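You operate a simulated robot arm through the tools that you are given. There is no shell and no other tool. Be economical: measure what you need, move in short steps, check, and stop when the job is done.

You run a simulated robot arm. Do the job below in one go: nothing can be reset, and whatever is moved stays where it is left.

JOB
Switch the viewer off, wipe the smear off its glass, switch on and press CHECK.
Fine: use the teal cloth and put it back; the screen ends at PANE CLEAR; slider and cards stay. What is to be rubbed or washed off counts as gone when no trace of it is left.

Only the result counts: the job must be done as asked and must still hold three seconds after the hand-in. Knocking over, shifting, dropping, spilling or breaking anything else fails it. Flat cloth is picked up by pressing the open fingertips on it (5 to 10 N) and closing them slowly along it; thin cloth reads only 2 to 8 mm in the jaws.

ROBOT AND FRAMES
A 7-joint arm with a two-finger gripper, on a carriage that runs on a rail from [0.003, 0] to [-1.777, -0.001] (x, y) and turns from -174 to 158 degrees about z. Base frame: it is fixed where the carriage stands at the start and does not move with it; the origin is on the floor, on the carriage's upright axis, x ahead of it, y to its left, z up; the surface under the hand at the start is at about z = 0.862. Readings come in m, degrees, newtons and seconds.
With the tool pointing down near the work surface it reaches from about 0.34 to 0.78 m from the robot's upright axis, wherever it stands. Its first joint turns from -166.0 to 166.0 degrees. Places, roughly: green switch marked viewer [0.5, -0.2, 0.9]; machine marked colour viewer [0.6, -0.3, 0.9]; orange button marked check [0.6, -0.4, 0.9]; smear on the glass [0.6, -0.2, 0.9]; teal cloth with blue band (7x5x3 cm) [0.8, -0.2, 0.9]; teal slider on the viewer [0.5, -0.3, 0.9]. Payload 2.45 kg.
Tool frame: the origin (TCP) is the grasp point; the fingertips stand 0.023 m ahead of it; z points along the fingers, y is the line along which they close. Largest opening 0.072 m; the body of the gripper starts 0.04 m behind the TCP.
Orientation is told as [roll, pitch, yaw] about the base's x, y, z axes, in that order, counted from this pose: with the fingers straight down and closing along the base's y, the tool's x points along the base's -x, its y along +y and its z along -z.

CONTROLS
- The arm moves only by the tool jog_arm. Its argument "commands" is a list of rows, each a list of 7 numbers: the finger opening in m, from 0 to 0.072, then the shift along the tool's x, y, z in units of 50 mm (1.0 is 50 mm), then the turn, a rotation vector about the tool's x, y, z in units of 6 degrees (1.0 is 6 degrees). In form: [[fingers, x, y, z, ax, ay, az], ...]. A call has 1 to 20 rows; each row shifts and turns the commanded pose from where the row before left it, along the tool's axes as they then stand. A call with a number of a shift or a turn outside -1 to 1 is refused whole. A row lasts 0.2 s, in which the tool goes at most 0.05 m and 8.6 degrees; a call with a longer step from one row to the next is refused whole, and so is a gripper value outside its range. A pose out of reach is approached as far as the arm can. The call stops where the force on the tool passes 60 N (or 10 N more than at its start, if that is more) or the arm is blocked; 0.2 s more then pass. The fingers move at their own pace (about 0.072 m/s each) and stop on an object; they squeeze with about 20 N. The grip force told is the motor's: it shows also when the fingers shut on nothing. Time passes only in rows, and 0.2 s behind the last, so rows that do not move let the fingers close. It gives the time, the measured TCP pose, the force on the tool (base axes), the opening and the grip force at its end, in the units of the frame above (readings bear some noise), with the torque about the TCP (base axes, N m) and any sound that the robot's microphone picked up, and new pictures: "views" is both (left out), scene, wrist or none.
- Cameras (640 x 400 px; columns grow to the right, rows downward): "scene" is now at [0.016, 0.1384, 1.5107]; the picture's right is [-0.50, -0.87, 0.00], its down [-0.50, 0.28, -0.82] and it looks along [0.71, -0.41, -0.57] (base axes); focal length 259 px, centre (320, 200). "wrist" rides on the gripper at [0.078, 0.017, -0.066] in the tool frame; the picture's right is [-0.22, 0.98, 0.00], its down [-0.56, -0.12, -0.82] and it looks along [-0.80, -0.18, 0.57] (tool axes); focal length 234 px, centre (320, 200). There is no depth. A picture from a camera that has moved, and an enlarged one, comes with that camera's place and axes in the base frame and with its lens.
- lift_body(by): slides the trunk up (or, below 0, down) by that many m; the arm and the scene camera ride with it, the base frame stays. It gives what a move gives, with no picture.
- base_move(legs): drives the robot by 1 to 6 legs, each [ahead, left, turn to the left] in m, m and degrees, along the robot's own axes; the way and the turn of a leg run together, so that a leg with both is an arc; at most 1.5 m and 180 degrees a leg. The arm and the cameras ride along, it lands a little off, and it stops where it bumps. It keeps to its track: a leg is cut to what the track allows. It gives what a move gives, and a new picture of the scene camera.
- head_to(pan, tilt): turns the head with the scene camera to pan (to the left, within 155 degrees either way) and tilt (down, from -29 to 69), counted from straight ahead of the robot. It gives what a move gives, and a new picture of the scene camera.
- zoom(camera, box): a new picture of the part [left, top, right, bottom] of that camera's present view, enlarged. The clock stands still meanwhile.
- finish_job(): hands the job in; it is judged then, once.

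Go step by step. Nothing tells you exact positions but the pictures and the camera data: compare them with the known pose of the tool, close in by small moves and look again before you grip or let go. The budget is 120 turns and 260 pictures, counting those below and the enlarged ones. Unless the task says otherwise, let go and move clear before handing in, and close with one line.

The tools are called by a JSON object that holds its "api" and its "payload". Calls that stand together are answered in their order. jog_arm: Moves the arm, as the interface text tells. Its arguments: {"type":"object","properties":{"commands":{"type":"array","items":{"type":"array","items":{"type":"number"}}},"views":{"type":"string","enum":["both","scene","wrist","none"]}},"required":["commands"]} The other tools are called the same way: lift_body (by) slides the trunk up or down; base_move (legs) drives the base; head_to (pan, tilt) turns the head that bears the scene camera; zoom (camera, box) takes an enlarged picture of a part of a camera's view; finish_job () hands the job in.

At the start:

```text
clock: 0.0
eef_pos: [0.5204, -0.0944, 1.1418]
orientation: [0.0, 0.1, -0.1]
wrist_force: [0.1, 0.0, 0.1]
wrist_torque: [-0.03, -0.01, 0.01]
grip_width: 0.0719
finger_force: 0.0
trunk travel left (down, up): [-0.5, 0.09]
robot x, y, heading: [-0.0001, 0.0023, 0.4]
head pan, tilt: [-29.9, 34.9]
```

scene: 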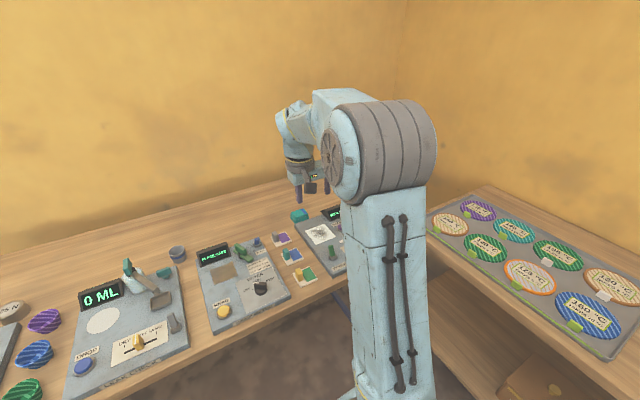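
wrist: 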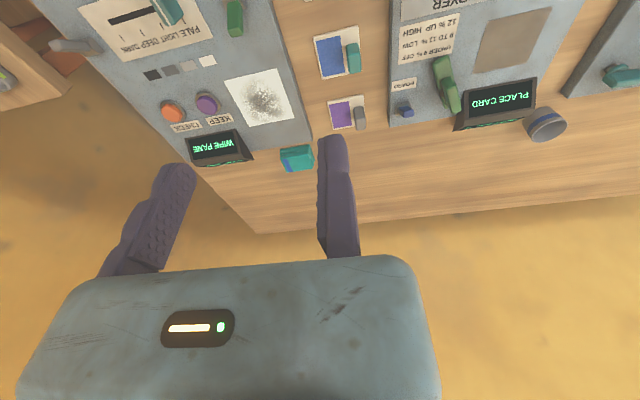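

I see the viewer with the "WIPE PANE" screen, its pane, the teal cloth behind it, and the slider and switch. I'll look closer first.

{"api": "zoom", "payload": {"camera": "wrist", "box": [40, 0, 380, 200]}}

{"api": "head_to", "payload": {"pan": -30, "tilt": 50}}

```text
1.88 times, centred on (210, 100) of wrist
camera zoom: at [0.4429, -0.0745, 1.2065], right [0.22, 0.98, 0.0], down [0.56, -0.12, 0.82], along [0.8, -0.18, -0.57], focal length 441 px, centre (527, 388)
```

zoom: 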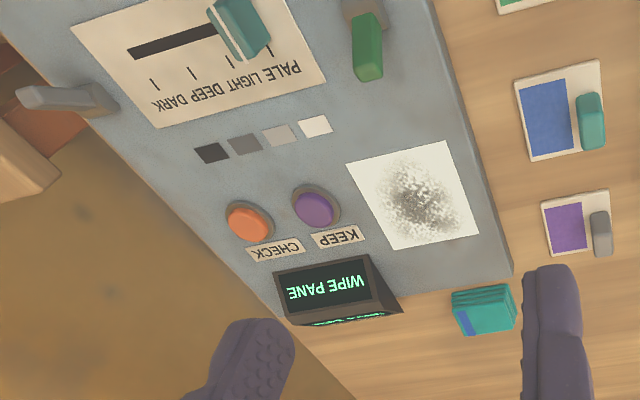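

```text
clock: 0.8
eef_pos: [0.5211, -0.0938, 1.1408]
orientation: [0.0, 0.1, -0.1]
wrist_force: [-0.1, -0.6, -1.0]
wrist_torque: [0.01, 0.02, 0.01]
grip_width: 0.072
finger_force: 0.1
trunk travel left (down, up): [-0.5, 0.09]
robot x, y, heading: [-0.0019, 0.0016, -0.0]
head pan, tilt: [-30.0, 50.0]
camera scene: at [0.0063, 0.1438, 1.4888], right [-0.5, -0.87, 0.0], down [-0.66, 0.38, -0.64], along [0.56, -0.32, -0.77], focal length 259 px, centre (320, 200)
```

scene: 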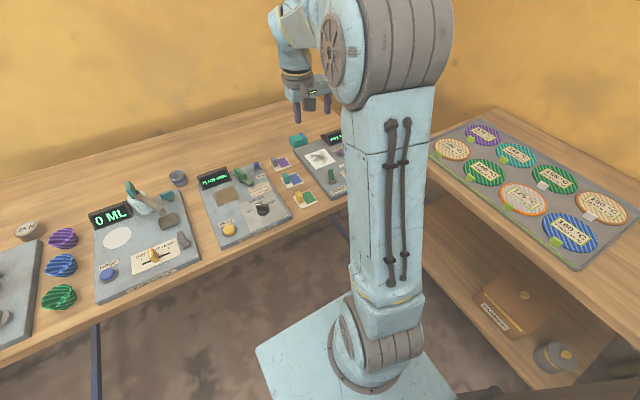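

Next I bring the wrist camera nearer to the switch to see how it works.

{"api": "jog_arm", "payload": {"commands": [[0.072, 0.7, -0.7, 0, 0, 0, 0], [0.072, 0.7, -0.7, 0, 0, 0, 0], [0.072, 0.6, -0.6, 0, 0, 0, 0], [0.072, 0, 0, 0, 0, 0, 0]], "views": "wrist"}}

{"api": "zoom", "payload": {"camera": "wrist", "box": [160, 0, 480, 200]}}

```text
clock: 1.8
eef_pos: [0.4226, -0.1929, 1.1426]
orientation: [0.0, 0.0, 0.0]
wrist_force: [0.1, -0.5, -1.1]
wrist_torque: [-0.01, -0.02, 0.02]
grip_width: 0.072
finger_force: 0.1
trunk travel left (down, up): [-0.5, 0.09]
robot x, y, heading: [-0.0052, 0.0004, 0.1]
head pan, tilt: [-30.0, 50.0]
camera wrist: at [0.3446, -0.1743, 1.208], right [0.22, 0.98, 0.0], down [0.56, -0.12, 0.82], along [0.8, -0.18, -0.57], focal length 234 px, centre (320, 200)
```

wrist: 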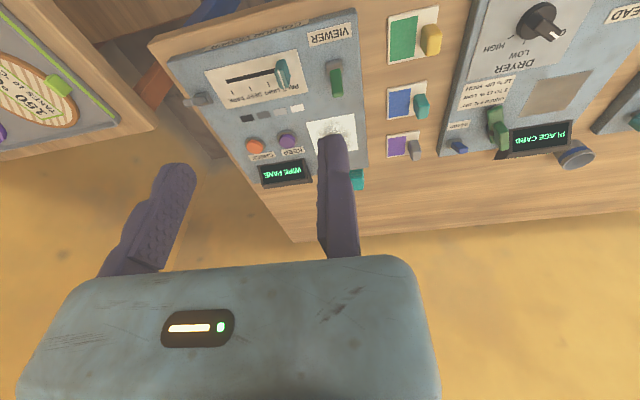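

```text
2.00 times, centred on (320, 100) of wrist
camera zoom: at [0.3446, -0.1743, 1.208], right [0.22, 0.98, 0.0], down [0.56, -0.12, 0.82], along [0.8, -0.18, -0.57], focal length 468 px, centre (320, 400)
```

zoom: 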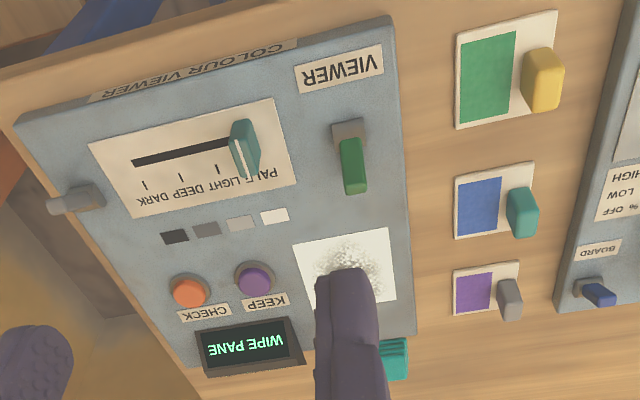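

The switch is a toggle with its lever leaning toward +x (hinge ≈ x 0.497, tip ≈ 0.525, y ≈ -0.19). I close the fingers and hover just beyond the tip to check.

{"api": "jog_arm", "payload": {"commands": [[0, -0.68, 0, 0.7, 0, 0, 0], [0, -0.68, 0, 0.7, 0, 0, 0], [0, -0.68, 0, 0.7, 0, 0, 0], [0, -0.68, 0, 0.7, 0, 0, 0], [0, 0, 0, 0, 0, 0, 0]]}}

{"api": "zoom", "payload": {"camera": "scene", "box": [240, 80, 400, 180]}}

```text
clock: 3.0
eef_pos: [0.5569, -0.1929, 1.0007]
orientation: [-0.1, 0.0, 0.0]
wrist_force: [1.5, -0.1, -0.3]
wrist_torque: [0.01, 0.0, -0.01]
grip_width: 0.0001
finger_force: 20.5
trunk travel left (down, up): [-0.5, 0.09]
robot x, y, heading: [-0.0005, 0.0005, -0.1]
head pan, tilt: [-30.0, 50.0]
camera scene: at [0.0068, 0.1437, 1.4888], right [-0.5, -0.87, 0.0], down [-0.66, 0.38, -0.64], along [0.56, -0.32, -0.77], focal length 259 px, centre (320, 200)
camera wrist: at [0.479, -0.1724, 1.0673], right [0.22, 0.98, 0.0], down [0.56, -0.12, 0.82], along [0.8, -0.18, -0.57], focal length 234 px, centre (320, 200)
```

scene: 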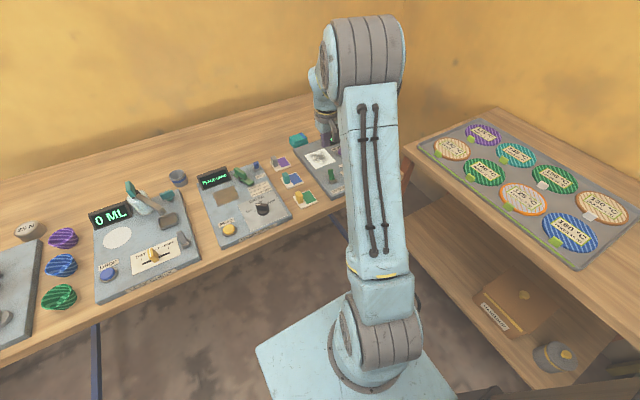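
wrist: 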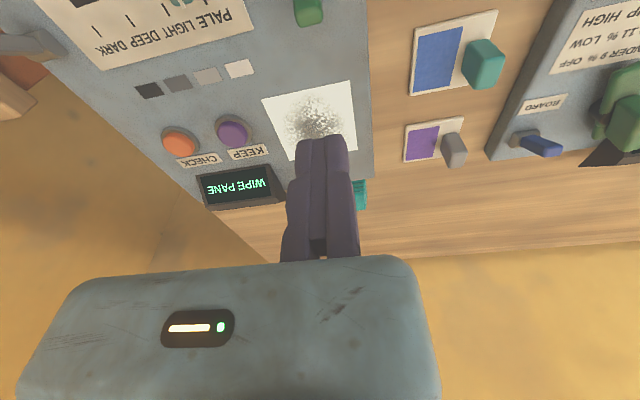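

```text
4.00 times, centred on (320, 130) of scene
camera zoom: at [0.0068, 0.1437, 1.4888], right [-0.5, -0.87, 0.0], down [-0.66, 0.38, -0.64], along [0.56, -0.32, -0.77], focal length 1037 px, centre (320, 480)
```

zoom: 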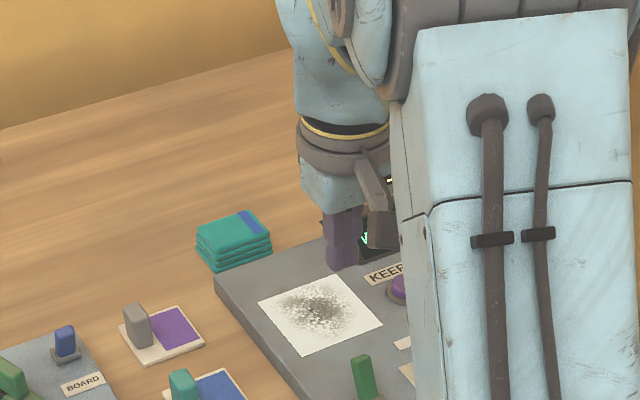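

The lever tip triangulates to (0.531, -0.191, 0.903). I lower behind it and sweep toward -x.

{"api": "jog_arm", "payload": {"commands": [[0, 0, 0, 0.8, 0, 0, 0], [0, 0, 0, 0.8, 0, 0, 0], [0, 0.2, 0, 0, 0, 0, 0], [0, 0.2, 0, 0, 0, 0, 0], [0, 0.2, 0, 0, 0, 0, 0], [0, 0.2, 0, 0, 0, 0, 0], [0, 0.2, 0, 0, 0, 0, 0]]}}

```text
clock: 4.6
eef_pos: [0.507, -0.1934, 0.9216]
orientation: [0.1, -0.1, 0.0]
wrist_force: [5.9, -1.1, 0.1]
wrist_torque: [-0.1, -0.11, -0.02]
grip_width: 0.0061
finger_force: 28.5
trunk travel left (down, up): [-0.5, 0.09]
robot x, y, heading: [-0.0018, -0.0006, -0.1]
head pan, tilt: [-30.0, 50.0]
heard: click
camera scene: at [0.0069, 0.1438, 1.4888], right [-0.5, -0.87, 0.0], down [-0.66, 0.38, -0.64], along [0.56, -0.32, -0.77], focal length 259 px, centre (320, 200)
camera wrist: at [0.4297, -0.1742, 0.9877], right [0.22, 0.98, 0.0], down [0.56, -0.12, 0.82], along [0.8, -0.18, -0.57], focal length 234 px, centre (320, 200)
```

scene: 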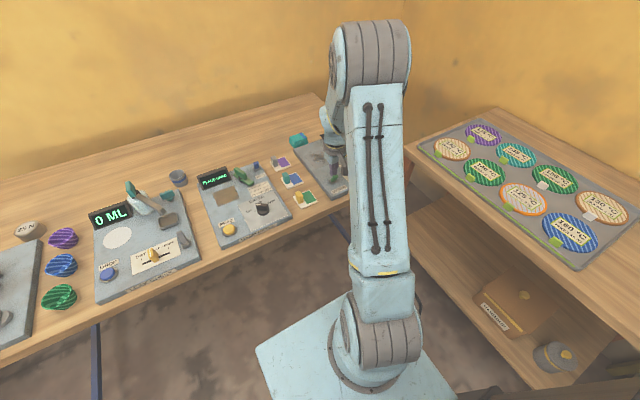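
wrist: 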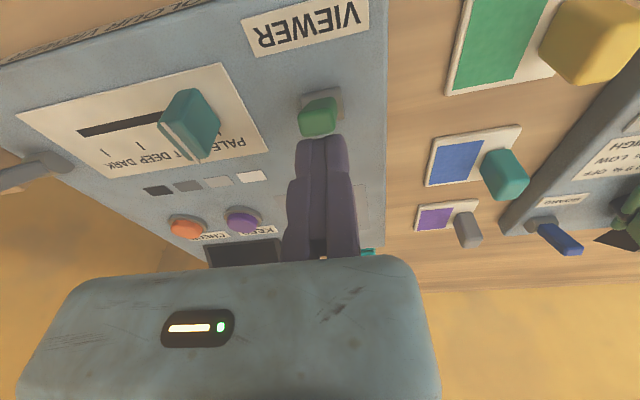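

Click, and the screen is dark: the viewer is off. I back off and rise, then go above the cloth.

{"api": "jog_arm", "payload": {"commands": [[0, -0.4, 0, 0, 0, 0, 0], [0, 0, 0, -1, 0, 0, 0], [0, 0, 0, -1, 0, 0, 0], [0.072, -0.8, 0, -0.4, 0, 0, 0], [0.072, -0.8, 0, 0, 0, 0, 0], [0.072, -0.6, 0, 0, 0, 0, 0], [0.072, 0, 0, 0, 0, 0, 0]]}}

{"api": "zoom", "payload": {"camera": "scene", "box": [240, 100, 400, 200]}}

```text
clock: 6.2
eef_pos: [0.635, -0.1946, 1.0399]
orientation: [0.0, 0.0, -0.1]
wrist_force: [0.0, -0.8, -0.9]
wrist_torque: [0.01, -0.04, 0.0]
grip_width: 0.0718
finger_force: 0.0
trunk travel left (down, up): [-0.5, 0.09]
robot x, y, heading: [0.0001, 0.0002, 0.1]
head pan, tilt: [-30.0, 50.0]
camera scene: at [0.0065, 0.1438, 1.4888], right [-0.5, -0.87, 0.0], down [-0.66, 0.38, -0.64], along [0.56, -0.32, -0.77], focal length 259 px, centre (320, 200)
camera wrist: at [0.5588, -0.1746, 1.1048], right [0.22, 0.98, 0.0], down [0.56, -0.12, 0.82], along [0.8, -0.18, -0.57], focal length 234 px, centre (320, 200)
```

scene: 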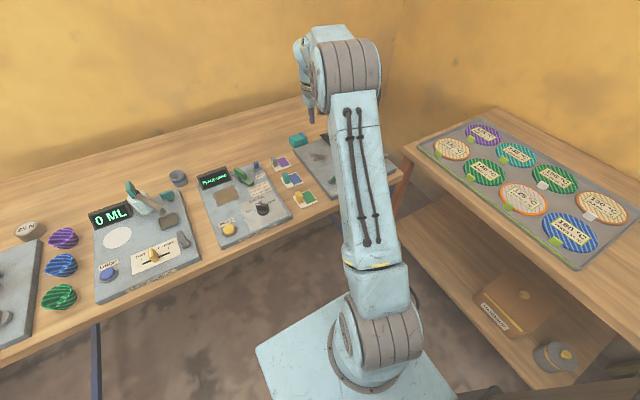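
wrist: 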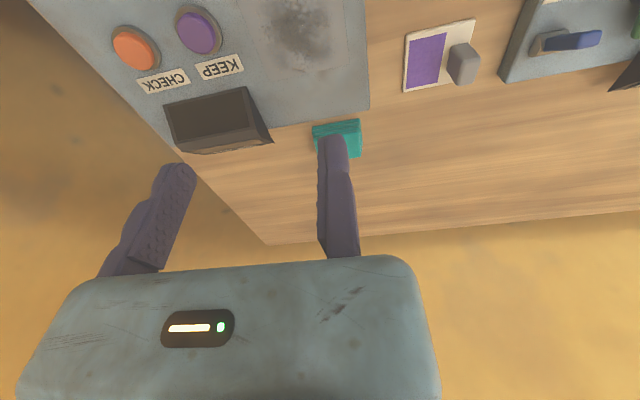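

```text
4.00 times, centred on (320, 150) of scene
camera zoom: at [0.0065, 0.1438, 1.4888], right [-0.5, -0.87, 0.0], down [-0.66, 0.38, -0.64], along [0.56, -0.32, -0.77], focal length 1037 px, centre (320, 400)
```

zoom: 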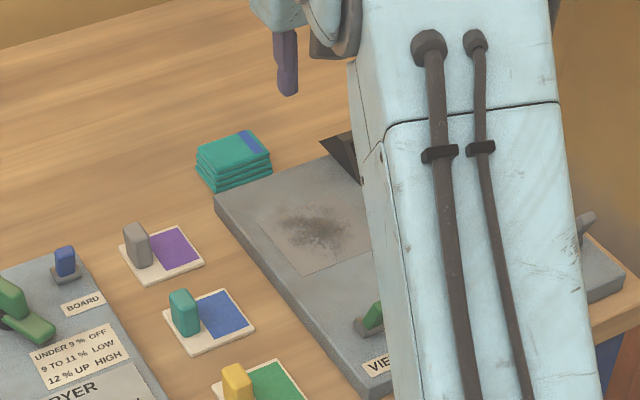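

The cloth is a folded pad centred near (0.744, -0.184), longer along y at about 6–7 cm. I hover over it with the jaws open to compare.

{"api": "jog_arm", "payload": {"commands": [[0.072, -0.73, 0.07, 0.46, 0, 0, 0], [0.072, -0.73, 0.07, 0.46, 0, 0, 0], [0.072, -0.73, 0.07, 0.46, 0, 0, 0], [0.072, 0, 0, 0, 0, 0, 0]]}}

{"api": "zoom", "payload": {"camera": "wrist", "box": [160, 50, 480, 250]}}

{"api": "zoom", "payload": {"camera": "scene", "box": [260, 90, 356, 150]}}

```text
clock: 7.2
eef_pos: [0.7485, -0.1845, 0.9729]
orientation: [0.0, 0.1, 0.1]
wrist_force: [1.1, 0.6, -0.3]
wrist_torque: [-0.01, 0.03, 0.01]
grip_width: 0.0721
finger_force: 0.1
trunk travel left (down, up): [-0.5, 0.09]
robot x, y, heading: [0.0029, 0.0006, -0.2]
head pan, tilt: [-30.0, 50.0]
camera scene: at [0.007, 0.1437, 1.4888], right [-0.5, -0.87, 0.0], down [-0.66, 0.38, -0.64], along [0.56, -0.32, -0.77], focal length 259 px, centre (320, 200)
camera wrist: at [0.6711, -0.1647, 1.0388], right [0.22, 0.98, 0.0], down [0.56, -0.12, 0.82], along [0.8, -0.18, -0.57], focal length 234 px, centre (320, 200)
```

scene: 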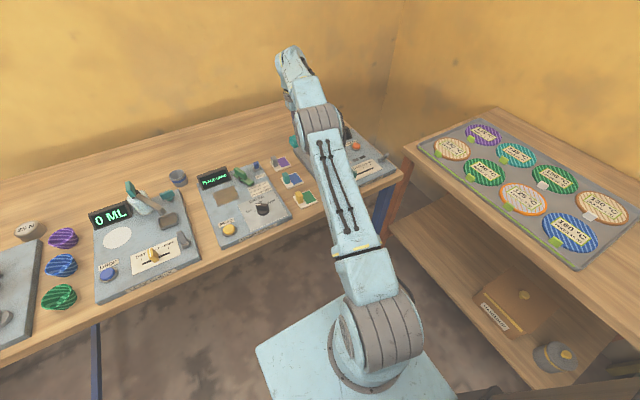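
wrist: 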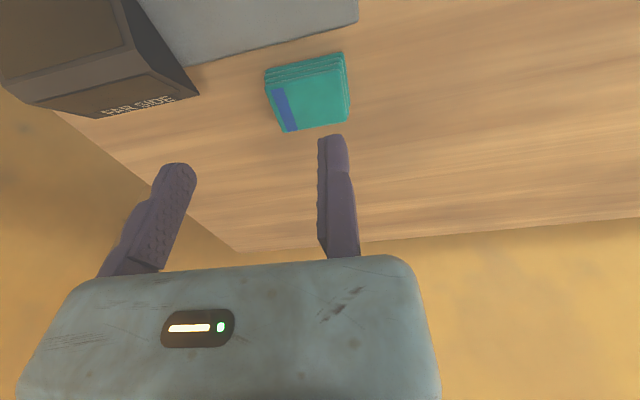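

```text
2.00 times, centred on (320, 150) of wrist
camera zoom: at [0.6711, -0.1647, 1.0388], right [0.22, 0.98, 0.0], down [0.56, -0.12, 0.82], along [0.8, -0.18, -0.57], focal length 468 px, centre (320, 300)
```

zoom: 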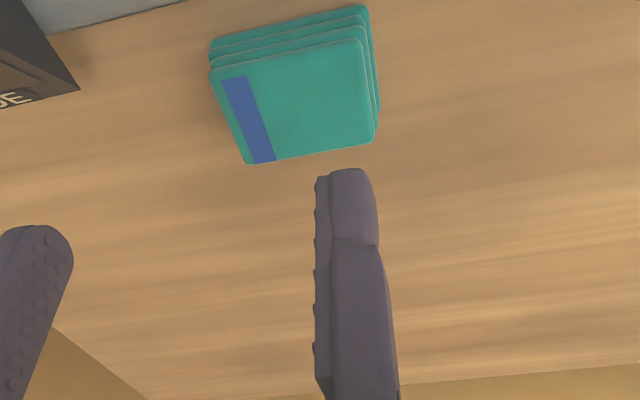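

```text
6.67 times, centred on (308, 120) of scene
camera zoom: at [0.007, 0.1437, 1.4888], right [-0.5, -0.87, 0.0], down [-0.66, 0.38, -0.64], along [0.56, -0.32, -0.77], focal length 1728 px, centre (400, 733)
```

zoom: 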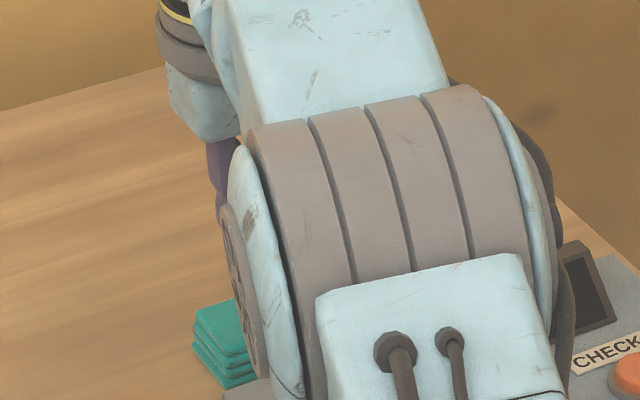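

The pictures show the +y finger staying at the TCP, so only the -y finger opens. The cloth spans roughly y -0.169 to -0.228, x 0.757 to 0.799, with its top near z 0.87. I move lower with the jaws straddling it and recheck.

{"api": "jog_arm", "payload": {"commands": [[0.072, -0.24, 0.24, 0.3, 0, 0, 0], [0.072, -0.23, 0.23, 0.3, 0, 0, 0], [0.072, 0, 0, 0, 0, 0, 0]], "views": "wrist"}}

{"api": "zoom", "payload": {"camera": "wrist", "box": [160, 0, 480, 200]}}

```text
clock: 8.0
eef_pos: [0.7685, -0.1603, 0.9422]
orientation: [0.0, 0.0, 0.1]
wrist_force: [-0.3, -0.8, -0.3]
wrist_torque: [-0.03, -0.02, 0.02]
grip_width: 0.0718
finger_force: 0.0
trunk travel left (down, up): [-0.5, 0.09]
robot x, y, heading: [0.002, 0.0007, -0.1]
head pan, tilt: [-30.0, 50.0]
camera wrist: at [0.691, -0.1407, 1.0075], right [0.22, 0.98, 0.0], down [0.56, -0.12, 0.82], along [0.8, -0.18, -0.57], focal length 234 px, centre (320, 200)
```

wrist: 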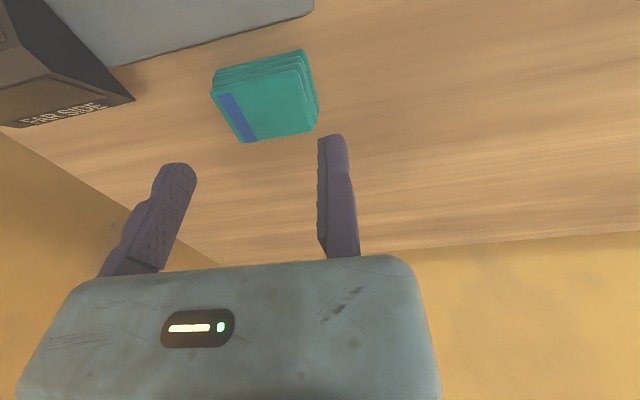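

```text
2.00 times, centred on (320, 100) of wrist
camera zoom: at [0.691, -0.1407, 1.0075], right [0.22, 0.98, 0.0], down [0.56, -0.12, 0.82], along [0.8, -0.18, -0.57], focal length 468 px, centre (320, 400)
```

zoom: 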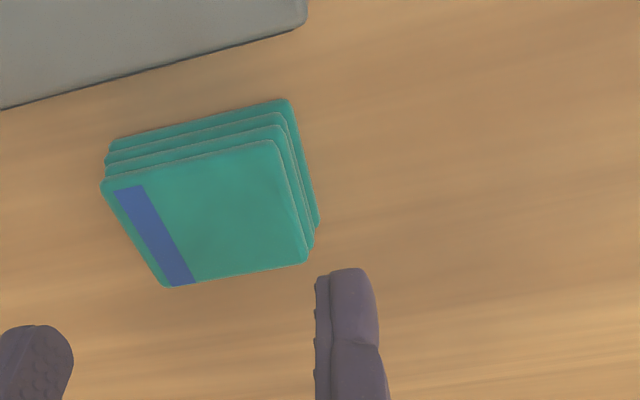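

Refined estimate: cloth x 0.754–0.795, y -0.169 to -0.2225, top about 0.872. I descend so the fingertips are about 1.4 cm below the top, then check.

{"api": "jog_arm", "payload": {"commands": [[0.072, -0.05, 0, 0.4, 0, 0, 0], [0.072, -0.05, 0, 0.4, 0, 0, 0], [0.072, 0, 0, 0.4, 0, 0, 0], [0.072, 0, 0, 0, 0, 0, 0]], "views": "both"}}

{"api": "zoom", "payload": {"camera": "wrist", "box": [100, 50, 420, 250]}}

```text
clock: 9.0
eef_pos: [0.7707, -0.1585, 0.8901]
orientation: [-0.5, -0.9, 0.1]
wrist_force: [2.6, -1.2, 50.7]
wrist_torque: [-3.67, 0.07, 0.13]
grip_width: 0.072
finger_force: 0.1
out of reach, approached as far as the arm can: row 1
trunk travel left (down, up): [-0.5, 0.09]
robot x, y, heading: [-0.0023, -0.0009, -0.2]
head pan, tilt: [-30.0, 50.0]
camera scene: at [0.002, 0.1451, 1.4895], right [-0.5, -0.87, 0.0], down [-0.66, 0.38, -0.65], along [0.56, -0.32, -0.76], focal length 259 px, centre (320, 200)
camera wrist: at [0.6928, -0.1383, 0.9545], right [0.22, 0.98, 0.0], down [0.55, -0.12, 0.83], along [0.81, -0.18, -0.56], focal length 234 px, centre (320, 200)
```

scene: 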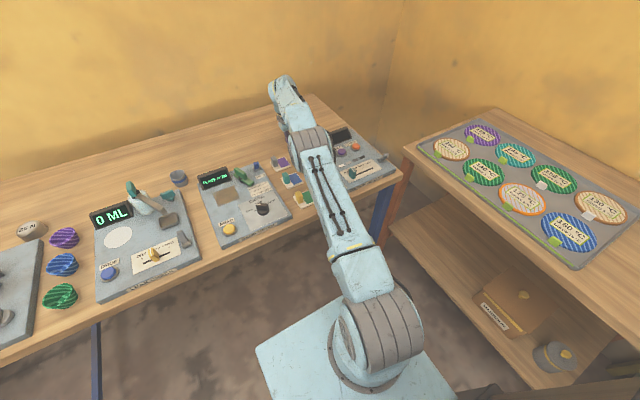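
wrist: 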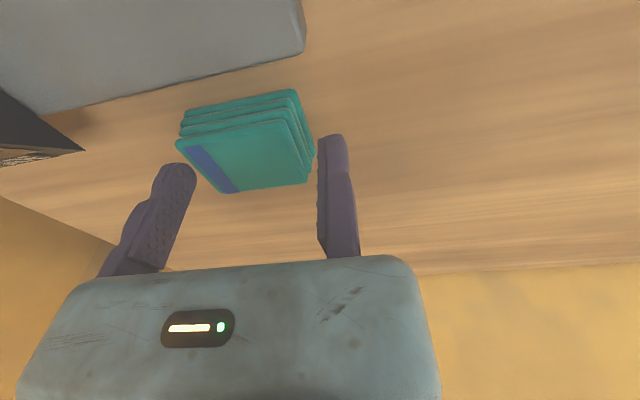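

```text
2.00 times, centred on (260, 150) of wrist
camera zoom: at [0.6928, -0.1383, 0.9545], right [0.22, 0.98, 0.0], down [0.55, -0.12, 0.83], along [0.81, -0.18, -0.56], focal length 468 px, centre (440, 300)
```

zoom: 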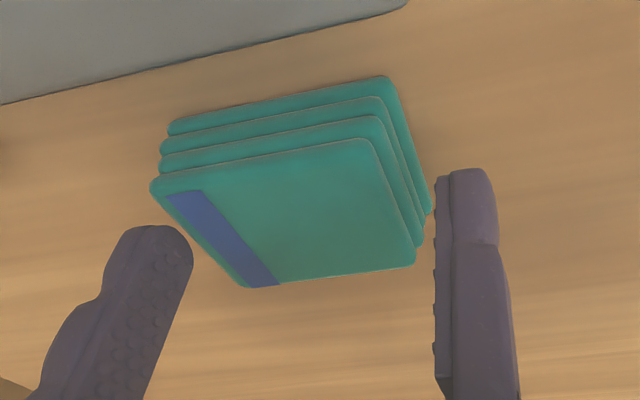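

The tips touched the table at tip z ≈ 0.866 (50 N, at the moving finger), so the table is about 0.862 and the cloth top about 0.89. I raise 11 mm, shift 6 mm back, then close slowly.

{"api": "jog_arm", "payload": {"commands": [[0.072, 0, 0, -0.3, 0, 0, 0], [0.072, 0.1, 0, 0, 0, 0, 0], [0.072, 0, 0, 0, 0, 0, 0]], "views": "wrist"}}

```text
clock: 9.8
eef_pos: [0.7647, -0.1566, 0.8925]
orientation: [0.0, 0.2, 0.0]
wrist_force: [-0.1, -0.2, -0.6]
wrist_torque: [-0.02, 0.01, 0.02]
grip_width: 0.0719
finger_force: 0.0
trunk travel left (down, up): [-0.5, 0.09]
robot x, y, heading: [0.0028, -0.0045, -0.2]
head pan, tilt: [-30.0, 50.0]
camera wrist: at [0.6881, -0.1378, 0.9584], right [0.22, 0.98, 0.0], down [0.56, -0.13, 0.82], along [0.8, -0.18, -0.58], focal length 234 px, centre (320, 200)
```

wrist: 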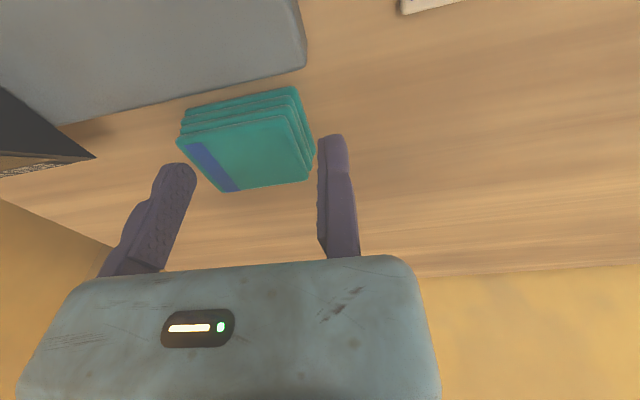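

Now clear of the table. I close gradually and check the width.

{"api": "jog_arm", "payload": {"commands": [[0.068, 0, -0.05, -0.08, 0, 0, 0], [0.062, 0, 0, 0, 0, 0, 0], [0.056, 0, 0, 0, 0, 0, 0], [0.05, 0, 0, 0, 0, 0, 0], [0.044, 0, 0, 0, 0, 0, 0], [0.044, 0, 0, 0, 0, 0, 0]], "views": "wrist"}}

```text
clock: 11.2
eef_pos: [0.7644, -0.1601, 0.899]
orientation: [0.0, 0.1, 0.0]
wrist_force: [-0.5, 0.2, 0.5]
wrist_torque: [0.01, 0.01, -0.05]
grip_width: 0.0441
finger_force: 0.1
trunk travel left (down, up): [-0.5, 0.09]
robot x, y, heading: [0.0012, -0.0013, -0.1]
head pan, tilt: [-30.0, 50.0]
camera wrist: at [0.6887, -0.1403, 0.965], right [0.22, 0.98, 0.0], down [0.56, -0.12, 0.82], along [0.8, -0.18, -0.57], focal length 234 px, centre (320, 200)
```

wrist: 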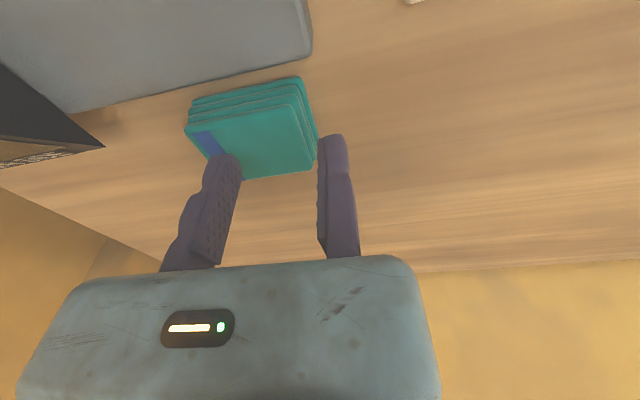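

No resistance: the finger may be above the cloth. I zoom in before probing.

{"api": "zoom", "payload": {"camera": "wrist", "box": [160, 60, 352, 180]}}

{"api": "zoom", "payload": {"camera": "scene", "box": [260, 90, 356, 150]}}

```text
3.33 times, centred on (256, 120) of wrist
camera zoom: at [0.6887, -0.1403, 0.965], right [0.22, 0.98, 0.0], down [0.56, -0.12, 0.82], along [0.8, -0.18, -0.57], focal length 781 px, centre (533, 467)
```

zoom: 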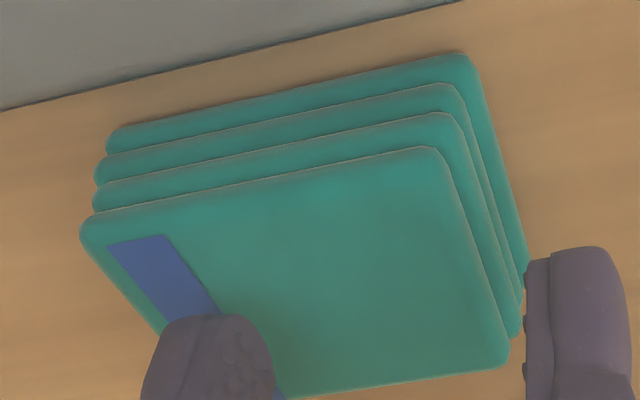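

```text
6.67 times, centred on (308, 120) of scene
camera zoom: at [0.0063, 0.1438, 1.4888], right [-0.5, -0.87, 0.0], down [-0.66, 0.38, -0.64], along [0.56, -0.32, -0.77], focal length 1728 px, centre (400, 733)
```

zoom: 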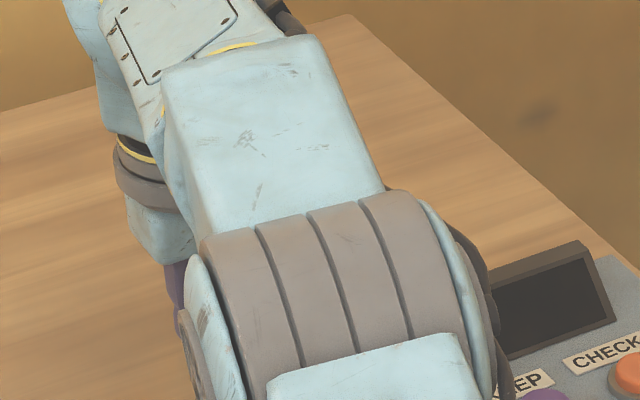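

The tip (0.876) is over the cloth's top, so the earlier contact was the moving finger on the cloth's -y edge. I raise, open, shift 5 mm to -y and descend carefully.

{"api": "jog_arm", "payload": {"commands": [[0.044, 0, 0, -0.2, 0, 0, 0], [0.072, 0, 0, 0, 0, 0, 0], [0.072, 0, -0.1, 0, 0, 0, 0], [0.072, 0, 0, 0.15, 0, 0, 0], [0.072, 0, 0, 0.1, 0, 0, 0], [0.072, 0, 0, 0.1, 0, 0, 0], [0.072, 0, 0, 0.1, 0, 0, 0], [0.072, 0, 0, 0, 0, 0, 0]], "views": "wrist"}}

{"api": "zoom", "payload": {"camera": "wrist", "box": [150, 60, 374, 200]}}

```text
clock: 13.0
eef_pos: [0.7656, -0.165, 0.8867]
orientation: [-0.1, 0.0, 0.0]
wrist_force: [-0.1, -0.4, -0.4]
wrist_torque: [0.01, -0.01, -0.03]
grip_width: 0.072
finger_force: 0.1
trunk travel left (down, up): [-0.5, 0.09]
robot x, y, heading: [0.0012, -0.0005, -0.0]
head pan, tilt: [-30.0, 50.0]
camera wrist: at [0.6885, -0.1451, 0.951], right [0.22, 0.98, 0.0], down [0.56, -0.12, 0.82], along [0.8, -0.18, -0.57], focal length 234 px, centre (320, 200)
```

wrist: 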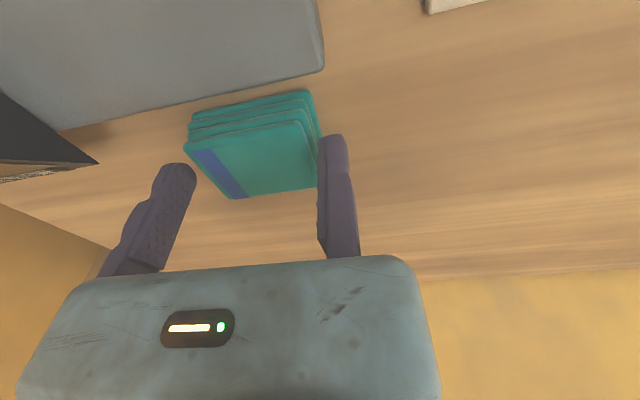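

```text
2.86 times, centred on (262, 130) of wrist
camera zoom: at [0.6885, -0.1451, 0.951], right [0.22, 0.98, 0.0], down [0.56, -0.12, 0.82], along [0.8, -0.18, -0.57], focal length 669 px, centre (486, 400)
```

zoom: 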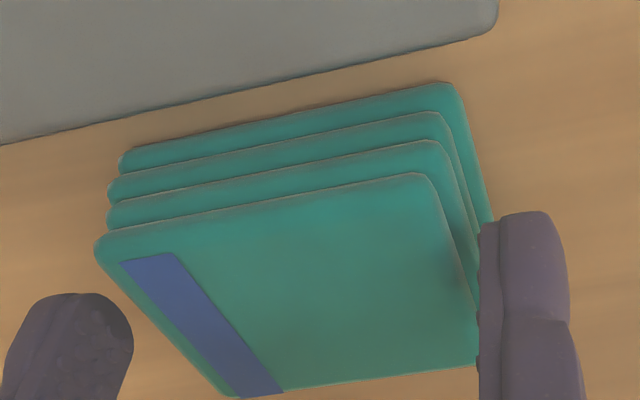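

Both fingers now straddle it with no contact. I descend a few mm more and close gently.

{"api": "jog_arm", "payload": {"commands": [[0.072, 0, 0, 0.07, 0, 0, 0], [0.072, 0, 0, 0.06, 0, 0, 0], [0.072, 0, 0, 0, 0, 0, 0]], "views": "none"}}

```text
clock: 13.8
eef_pos: [0.7654, -0.1661, 0.8794]
orientation: [0.0, 0.1, 0.0]
wrist_force: [0.3, -0.4, 0.1]
wrist_torque: [0.02, -0.03, 0.0]
grip_width: 0.0718
finger_force: 0.0
trunk travel left (down, up): [-0.5, 0.09]
robot x, y, heading: [0.0006, -0.0021, 0.1]
head pan, tilt: [-30.0, 50.0]
```

{"api": "jog_arm", "payload": {"commands": [[0.066, 0, 0, 0, 0, 0, 0], [0.06, 0, 0, 0, 0, 0, 0], [0.054, 0, 0, 0, 0, 0, 0], [0.048, 0, 0, 0, 0, 0, 0], [0.048, 0, 0, 0, 0, 0, 0]], "views": "wrist"}}

{"api": "zoom", "payload": {"camera": "wrist", "box": [150, 60, 374, 200]}}

```text
clock: 15.0
eef_pos: [0.7653, -0.1643, 0.8802]
orientation: [0.0, 0.0, 0.0]
wrist_force: [-0.2, 0.4, 0.0]
wrist_torque: [0.02, -0.02, 0.0]
grip_width: 0.0648
finger_force: 20.0
trunk travel left (down, up): [-0.5, 0.09]
robot x, y, heading: [0.0034, -0.0032, 0.1]
head pan, tilt: [-30.0, 50.0]
camera wrist: at [0.6883, -0.1452, 0.9458], right [0.22, 0.98, 0.0], down [0.56, -0.12, 0.82], along [0.8, -0.18, -0.57], focal length 234 px, centre (320, 200)
```

wrist: 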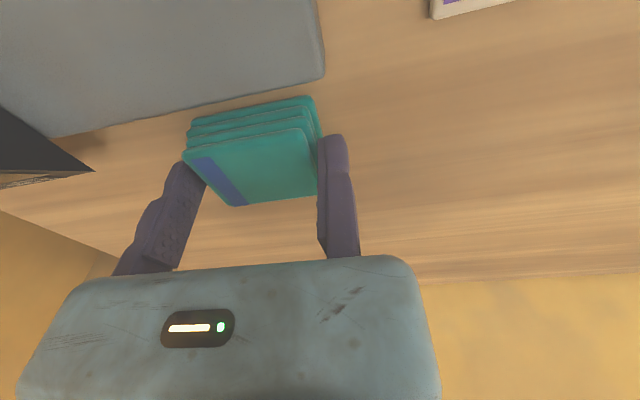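

```text
2.86 times, centred on (262, 130) of wrist
camera zoom: at [0.6883, -0.1452, 0.9458], right [0.22, 0.98, 0.0], down [0.56, -0.12, 0.82], along [0.8, -0.18, -0.57], focal length 669 px, centre (486, 400)
```

zoom: 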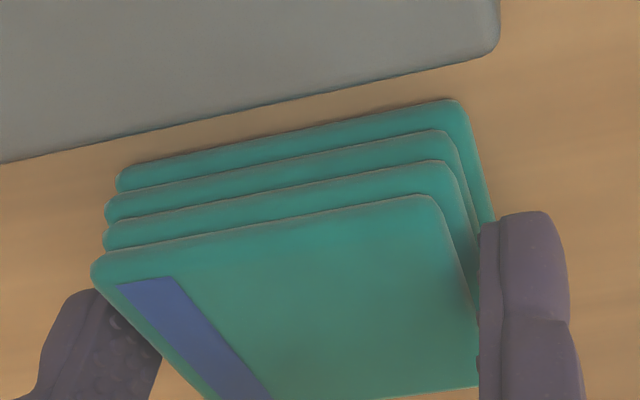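

Gripped at 65 mm, 20 N, at pose (0.765, -0.165, 0.880), which I note for the return. I lift and check.

{"api": "jog_arm", "payload": {"commands": [[0.048, 0, 0, -0.3, 0, 0, 0], [0.048, 0, 0, -0.6, 0, 0, 0], [0.048, 0, 0, -0.6, 0, 0, 0], [0.048, 0, 0, 0, 0, 0, 0]], "views": "both"}}

{"api": "zoom", "payload": {"camera": "scene", "box": [260, 90, 356, 150]}}

```text
clock: 16.0
eef_pos: [0.7641, -0.1651, 0.9553]
orientation: [-0.1, 0.1, 0.1]
wrist_force: [-0.6, 0.6, -0.3]
wrist_torque: [0.0, 0.02, -0.02]
grip_width: 0.0651
finger_force: 19.5
trunk travel left (down, up): [-0.5, 0.09]
robot x, y, heading: [-0.0003, 0.0005, -0.0]
head pan, tilt: [-30.0, 50.0]
camera scene: at [0.0062, 0.1438, 1.4888], right [-0.5, -0.87, 0.0], down [-0.66, 0.38, -0.64], along [0.56, -0.32, -0.77], focal length 259 px, centre (320, 200)
camera wrist: at [0.6864, -0.1458, 1.021], right [0.22, 0.98, 0.0], down [0.56, -0.12, 0.82], along [0.8, -0.18, -0.57], focal length 234 px, centre (320, 200)
```

scene: 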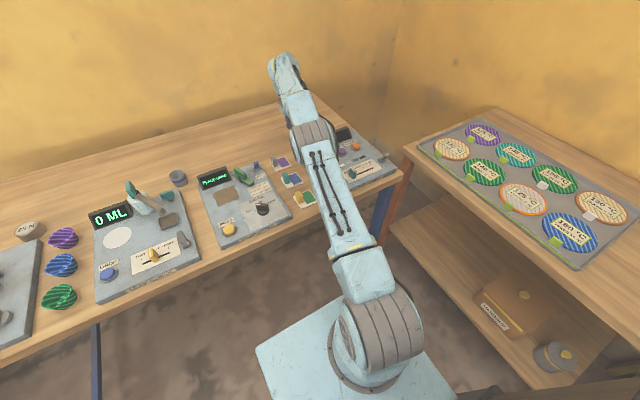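
wrist: 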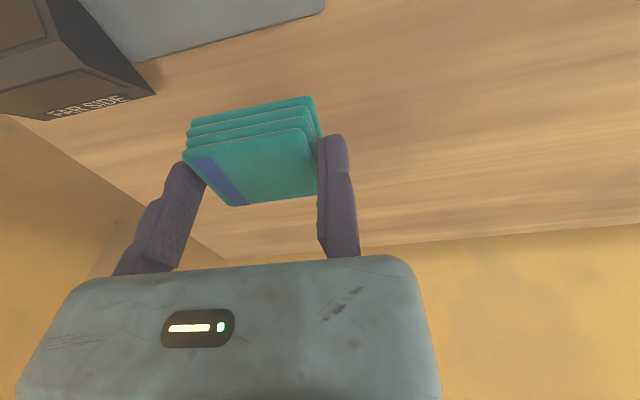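

```text
6.67 times, centred on (308, 120) of scene
camera zoom: at [0.0062, 0.1438, 1.4888], right [-0.5, -0.87, 0.0], down [-0.66, 0.38, -0.64], along [0.56, -0.32, -0.77], focal length 1728 px, centre (400, 733)
```

zoom: 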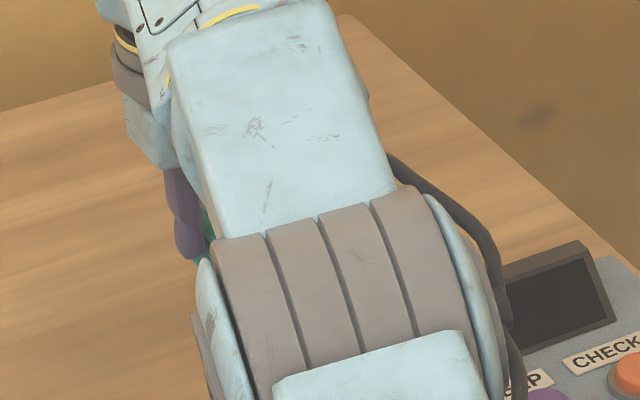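

The cloth is held; its bottom is about 38 mm below the TCP and it reaches about 65 mm to -y of it. The pane spans x 0.589–0.674, y -0.171 to -0.2545, z ≈ 0.866. I move above it.

{"api": "jog_arm", "payload": {"commands": [[0.048, 0.8, 0, -0.2, 0, 0, 0], [0.048, 0.9, 0, 0, 0, 0, 0], [0.048, 0.9, -0.05, 0, 0, 0, 0], [0.048, 0.2, 0, 0.5, 0, 0, 0], [0.048, 0, 0, 0.5, 0, 0, 0], [0.048, 0, 0, 0, 0, 0, 0]], "views": "both"}}

{"api": "zoom", "payload": {"camera": "scene", "box": [260, 100, 388, 180]}}

```text
clock: 17.4
eef_pos: [0.625, -0.1661, 0.917]
orientation: [0.0, 0.0, 0.1]
wrist_force: [0.1, 0.3, 0.6]
wrist_torque: [-0.02, 0.01, -0.03]
grip_width: 0.0648
finger_force: 20.0
trunk travel left (down, up): [-0.5, 0.09]
robot x, y, heading: [0.0049, 0.0013, -0.0]
head pan, tilt: [-30.0, 50.0]
camera scene: at [0.0065, 0.1438, 1.4888], right [-0.5, -0.87, 0.0], down [-0.66, 0.38, -0.64], along [0.56, -0.32, -0.77], focal length 259 px, centre (320, 200)
camera wrist: at [0.5482, -0.1469, 0.9827], right [0.22, 0.98, 0.0], down [0.56, -0.12, 0.82], along [0.8, -0.18, -0.57], focal length 234 px, centre (320, 200)
```

scene: 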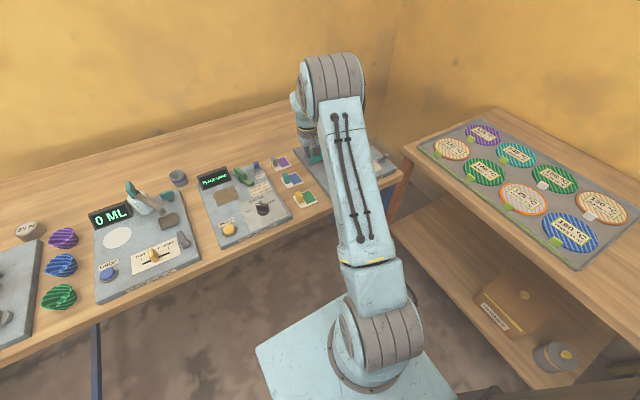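
wrist: 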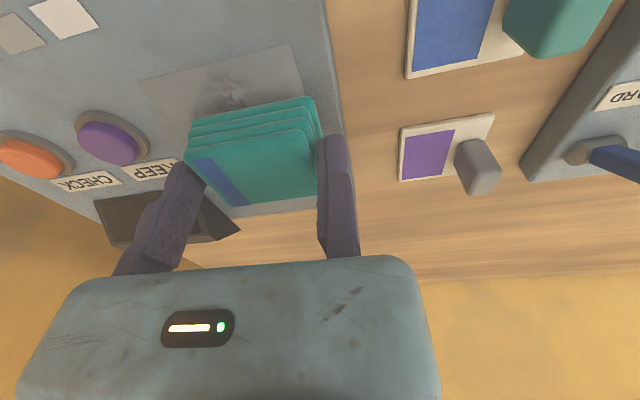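

```text
5.00 times, centred on (324, 140) of scene
camera zoom: at [0.0065, 0.1438, 1.4888], right [-0.5, -0.87, 0.0], down [-0.66, 0.38, -0.64], along [0.56, -0.32, -0.77], focal length 1296 px, centre (300, 500)
```

zoom: 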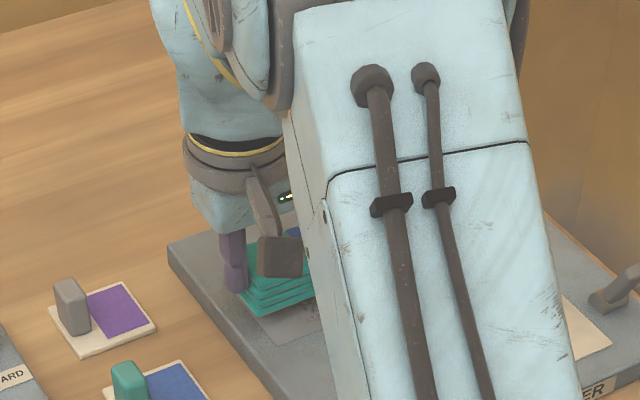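

Well placed. I lower in small steps to find contact.

{"api": "jog_arm", "payload": {"commands": [[0.048, 0, 0, 0.1, 0, 0, 0], [0.048, 0, 0, 0.08, 0, 0, 0], [0.048, 0, 0, 0.04, 0, 0, 0], [0.048, 0, 0, 0, 0, 0, 0]], "views": "none"}}

```text
clock: 18.4
eef_pos: [0.6265, -0.1665, 0.9054]
orientation: [0.0, 0.0, 0.0]
wrist_force: [0.6, -1.1, -0.1]
wrist_torque: [-0.02, 0.0, 0.0]
grip_width: 0.0651
finger_force: 19.8
trunk travel left (down, up): [-0.5, 0.09]
robot x, y, heading: [-0.0013, 0.0004, -0.0]
head pan, tilt: [-30.0, 50.0]
```

{"api": "jog_arm", "payload": {"commands": [[0.048, 0, 0, 0.05, 0, 0, 0], [0.048, 0, 0, 0.03, 0, 0, 0], [0.048, 0, 0, 0, 0, 0, 0]], "views": "none"}}

```text
clock: 19.2
eef_pos: [0.6256, -0.167, 0.9025]
orientation: [0.0, -0.1, 0.0]
wrist_force: [-0.8, -0.2, 8.7]
wrist_torque: [-0.23, 0.0, -0.03]
grip_width: 0.065
finger_force: 19.8
trunk travel left (down, up): [-0.5, 0.09]
robot x, y, heading: [-0.0007, -0.0019, -0.1]
head pan, tilt: [-30.0, 50.0]
```

Contact at 8.7 N. Now I sweep x back and forth, shift to -y, and sweep again.

{"api": "jog_arm", "payload": {"commands": [[0.048, 0.25, 0, 0, 0, 0, 0], [0.048, 0.25, 0, 0, 0, 0, 0], [0.048, -0.3, 0, 0, 0, 0, 0], [0.048, -0.3, 0, 0, 0, 0, 0], [0.048, -0.3, 0, 0, 0, 0, 0], [0.048, 0, -0.2, 0, 0, 0, 0], [0.048, 0, -0.2, 0, 0, 0, 0], [0.048, 0.3, 0, 0, 0, 0, 0], [0.048, 0.3, 0, 0, 0, 0, 0], [0.048, 0.3, 0, 0, 0, 0, 0], [0.048, 0, 0, 0, 0, 0, 0]], "views": "wrist"}}

```text
clock: 21.6
eef_pos: [0.5997, -0.1856, 0.9007]
orientation: [-0.1, -0.1, 0.0]
wrist_force: [7.4, -2.1, 23.7]
wrist_torque: [-0.84, -0.17, 0.26]
grip_width: 0.0651
finger_force: 20.2
trunk travel left (down, up): [-0.5, 0.09]
robot x, y, heading: [0.0001, -0.0003, 0.2]
head pan, tilt: [-30.0, 50.0]
camera wrist: at [0.5222, -0.1662, 0.9661], right [0.22, 0.98, 0.0], down [0.56, -0.12, 0.82], along [0.8, -0.18, -0.57], focal length 234 px, centre (320, 200)
```

wrist: 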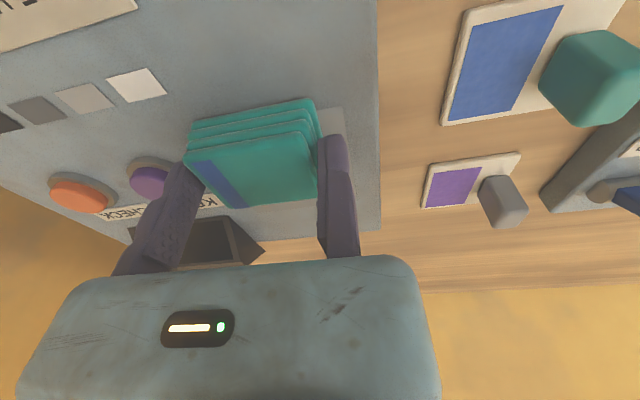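

I ease the pressure slightly and do another pass back, then lift and look.

{"api": "jog_arm", "payload": {"commands": [[0.048, 0, 0, -0.02, 0, 0, 0], [0.048, -0.3, 0, 0, 0, 0, 0], [0.048, -0.3, 0, 0, 0, 0, 0], [0.048, -0.3, 0, 0, 0, 0, 0], [0.048, 0, 0.2, 0, 0, 0, 0], [0.048, 0, 0.3, 0, 0, 0, 0], [0.048, 0.3, 0, 0, 0, 0, 0], [0.048, 0.3, 0, 0, 0, 0, 0], [0.048, 0.3, 0, 0, 0, 0, 0], [0.048, 0, 0, -0.5, 0, 0, 0], [0.048, 0.4, 0, -0.8, 0, 0, 0], [0.048, 0.6, 0, -0.6, 0, 0, 0], [0.048, 0, 0, 0, 0, 0, 0]], "views": "both"}}

{"api": "zoom", "payload": {"camera": "wrist", "box": [160, 40, 400, 190]}}

{"api": "zoom", "payload": {"camera": "scene", "box": [260, 100, 388, 180]}}

```text
clock: 24.4
eef_pos: [0.5512, -0.1617, 0.9965]
orientation: [0.0, 0.1, 0.0]
wrist_force: [0.1, -0.5, -0.5]
wrist_torque: [-0.01, -0.02, 0.02]
grip_width: 0.0647
finger_force: 20.0
trunk travel left (down, up): [-0.5, 0.09]
robot x, y, heading: [-0.0019, -0.0, 0.1]
head pan, tilt: [-30.0, 50.0]
camera scene: at [0.0059, 0.1439, 1.4888], right [-0.5, -0.87, 0.0], down [-0.66, 0.38, -0.64], along [0.56, -0.32, -0.77], focal length 259 px, centre (320, 200)
camera wrist: at [0.4744, -0.1425, 1.0625], right [0.22, 0.98, 0.0], down [0.56, -0.12, 0.82], along [0.8, -0.18, -0.57], focal length 234 px, centre (320, 200)
```

scene: 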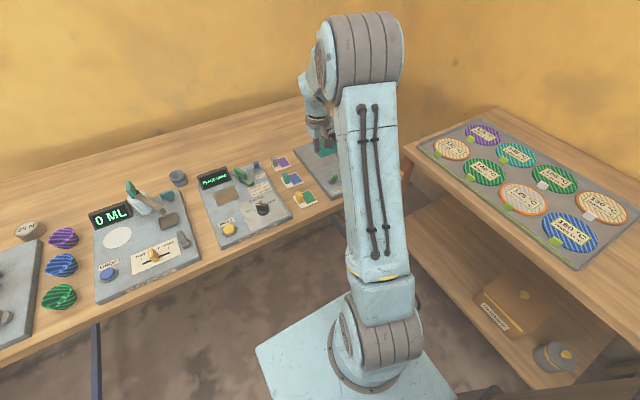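
wrist: 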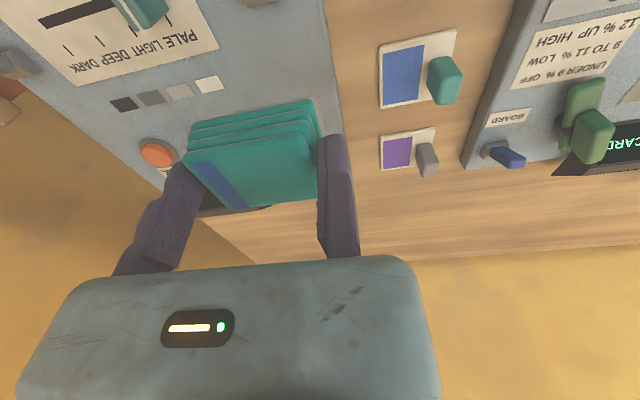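

```text
2.67 times, centred on (280, 115) of wrist
camera zoom: at [0.4744, -0.1425, 1.0625], right [0.22, 0.98, 0.0], down [0.56, -0.12, 0.82], along [0.8, -0.18, -0.57], focal length 624 px, centre (427, 427)
```

zoom: 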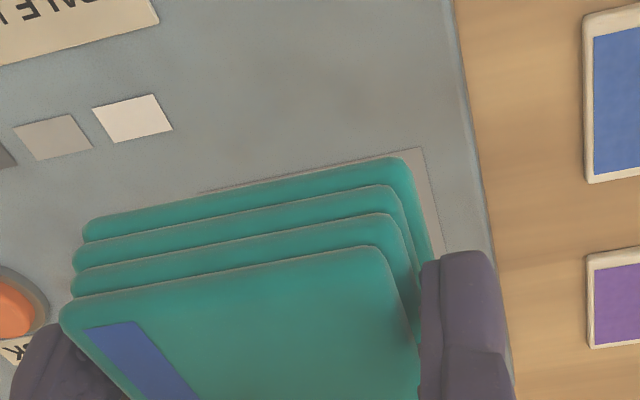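

```text
5.00 times, centred on (324, 140) of scene
camera zoom: at [0.0059, 0.1439, 1.4888], right [-0.5, -0.87, 0.0], down [-0.66, 0.38, -0.64], along [0.56, -0.32, -0.77], focal length 1296 px, centre (300, 500)
```

zoom: 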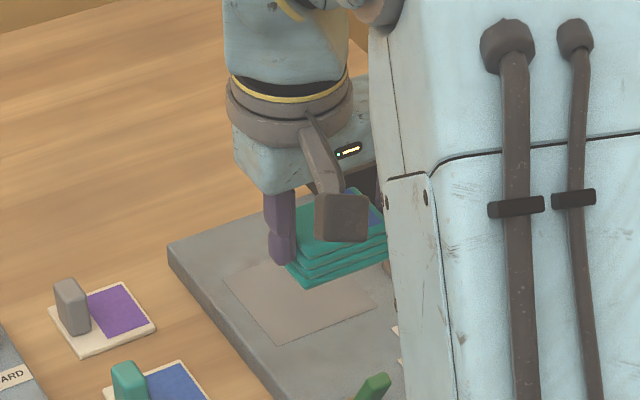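

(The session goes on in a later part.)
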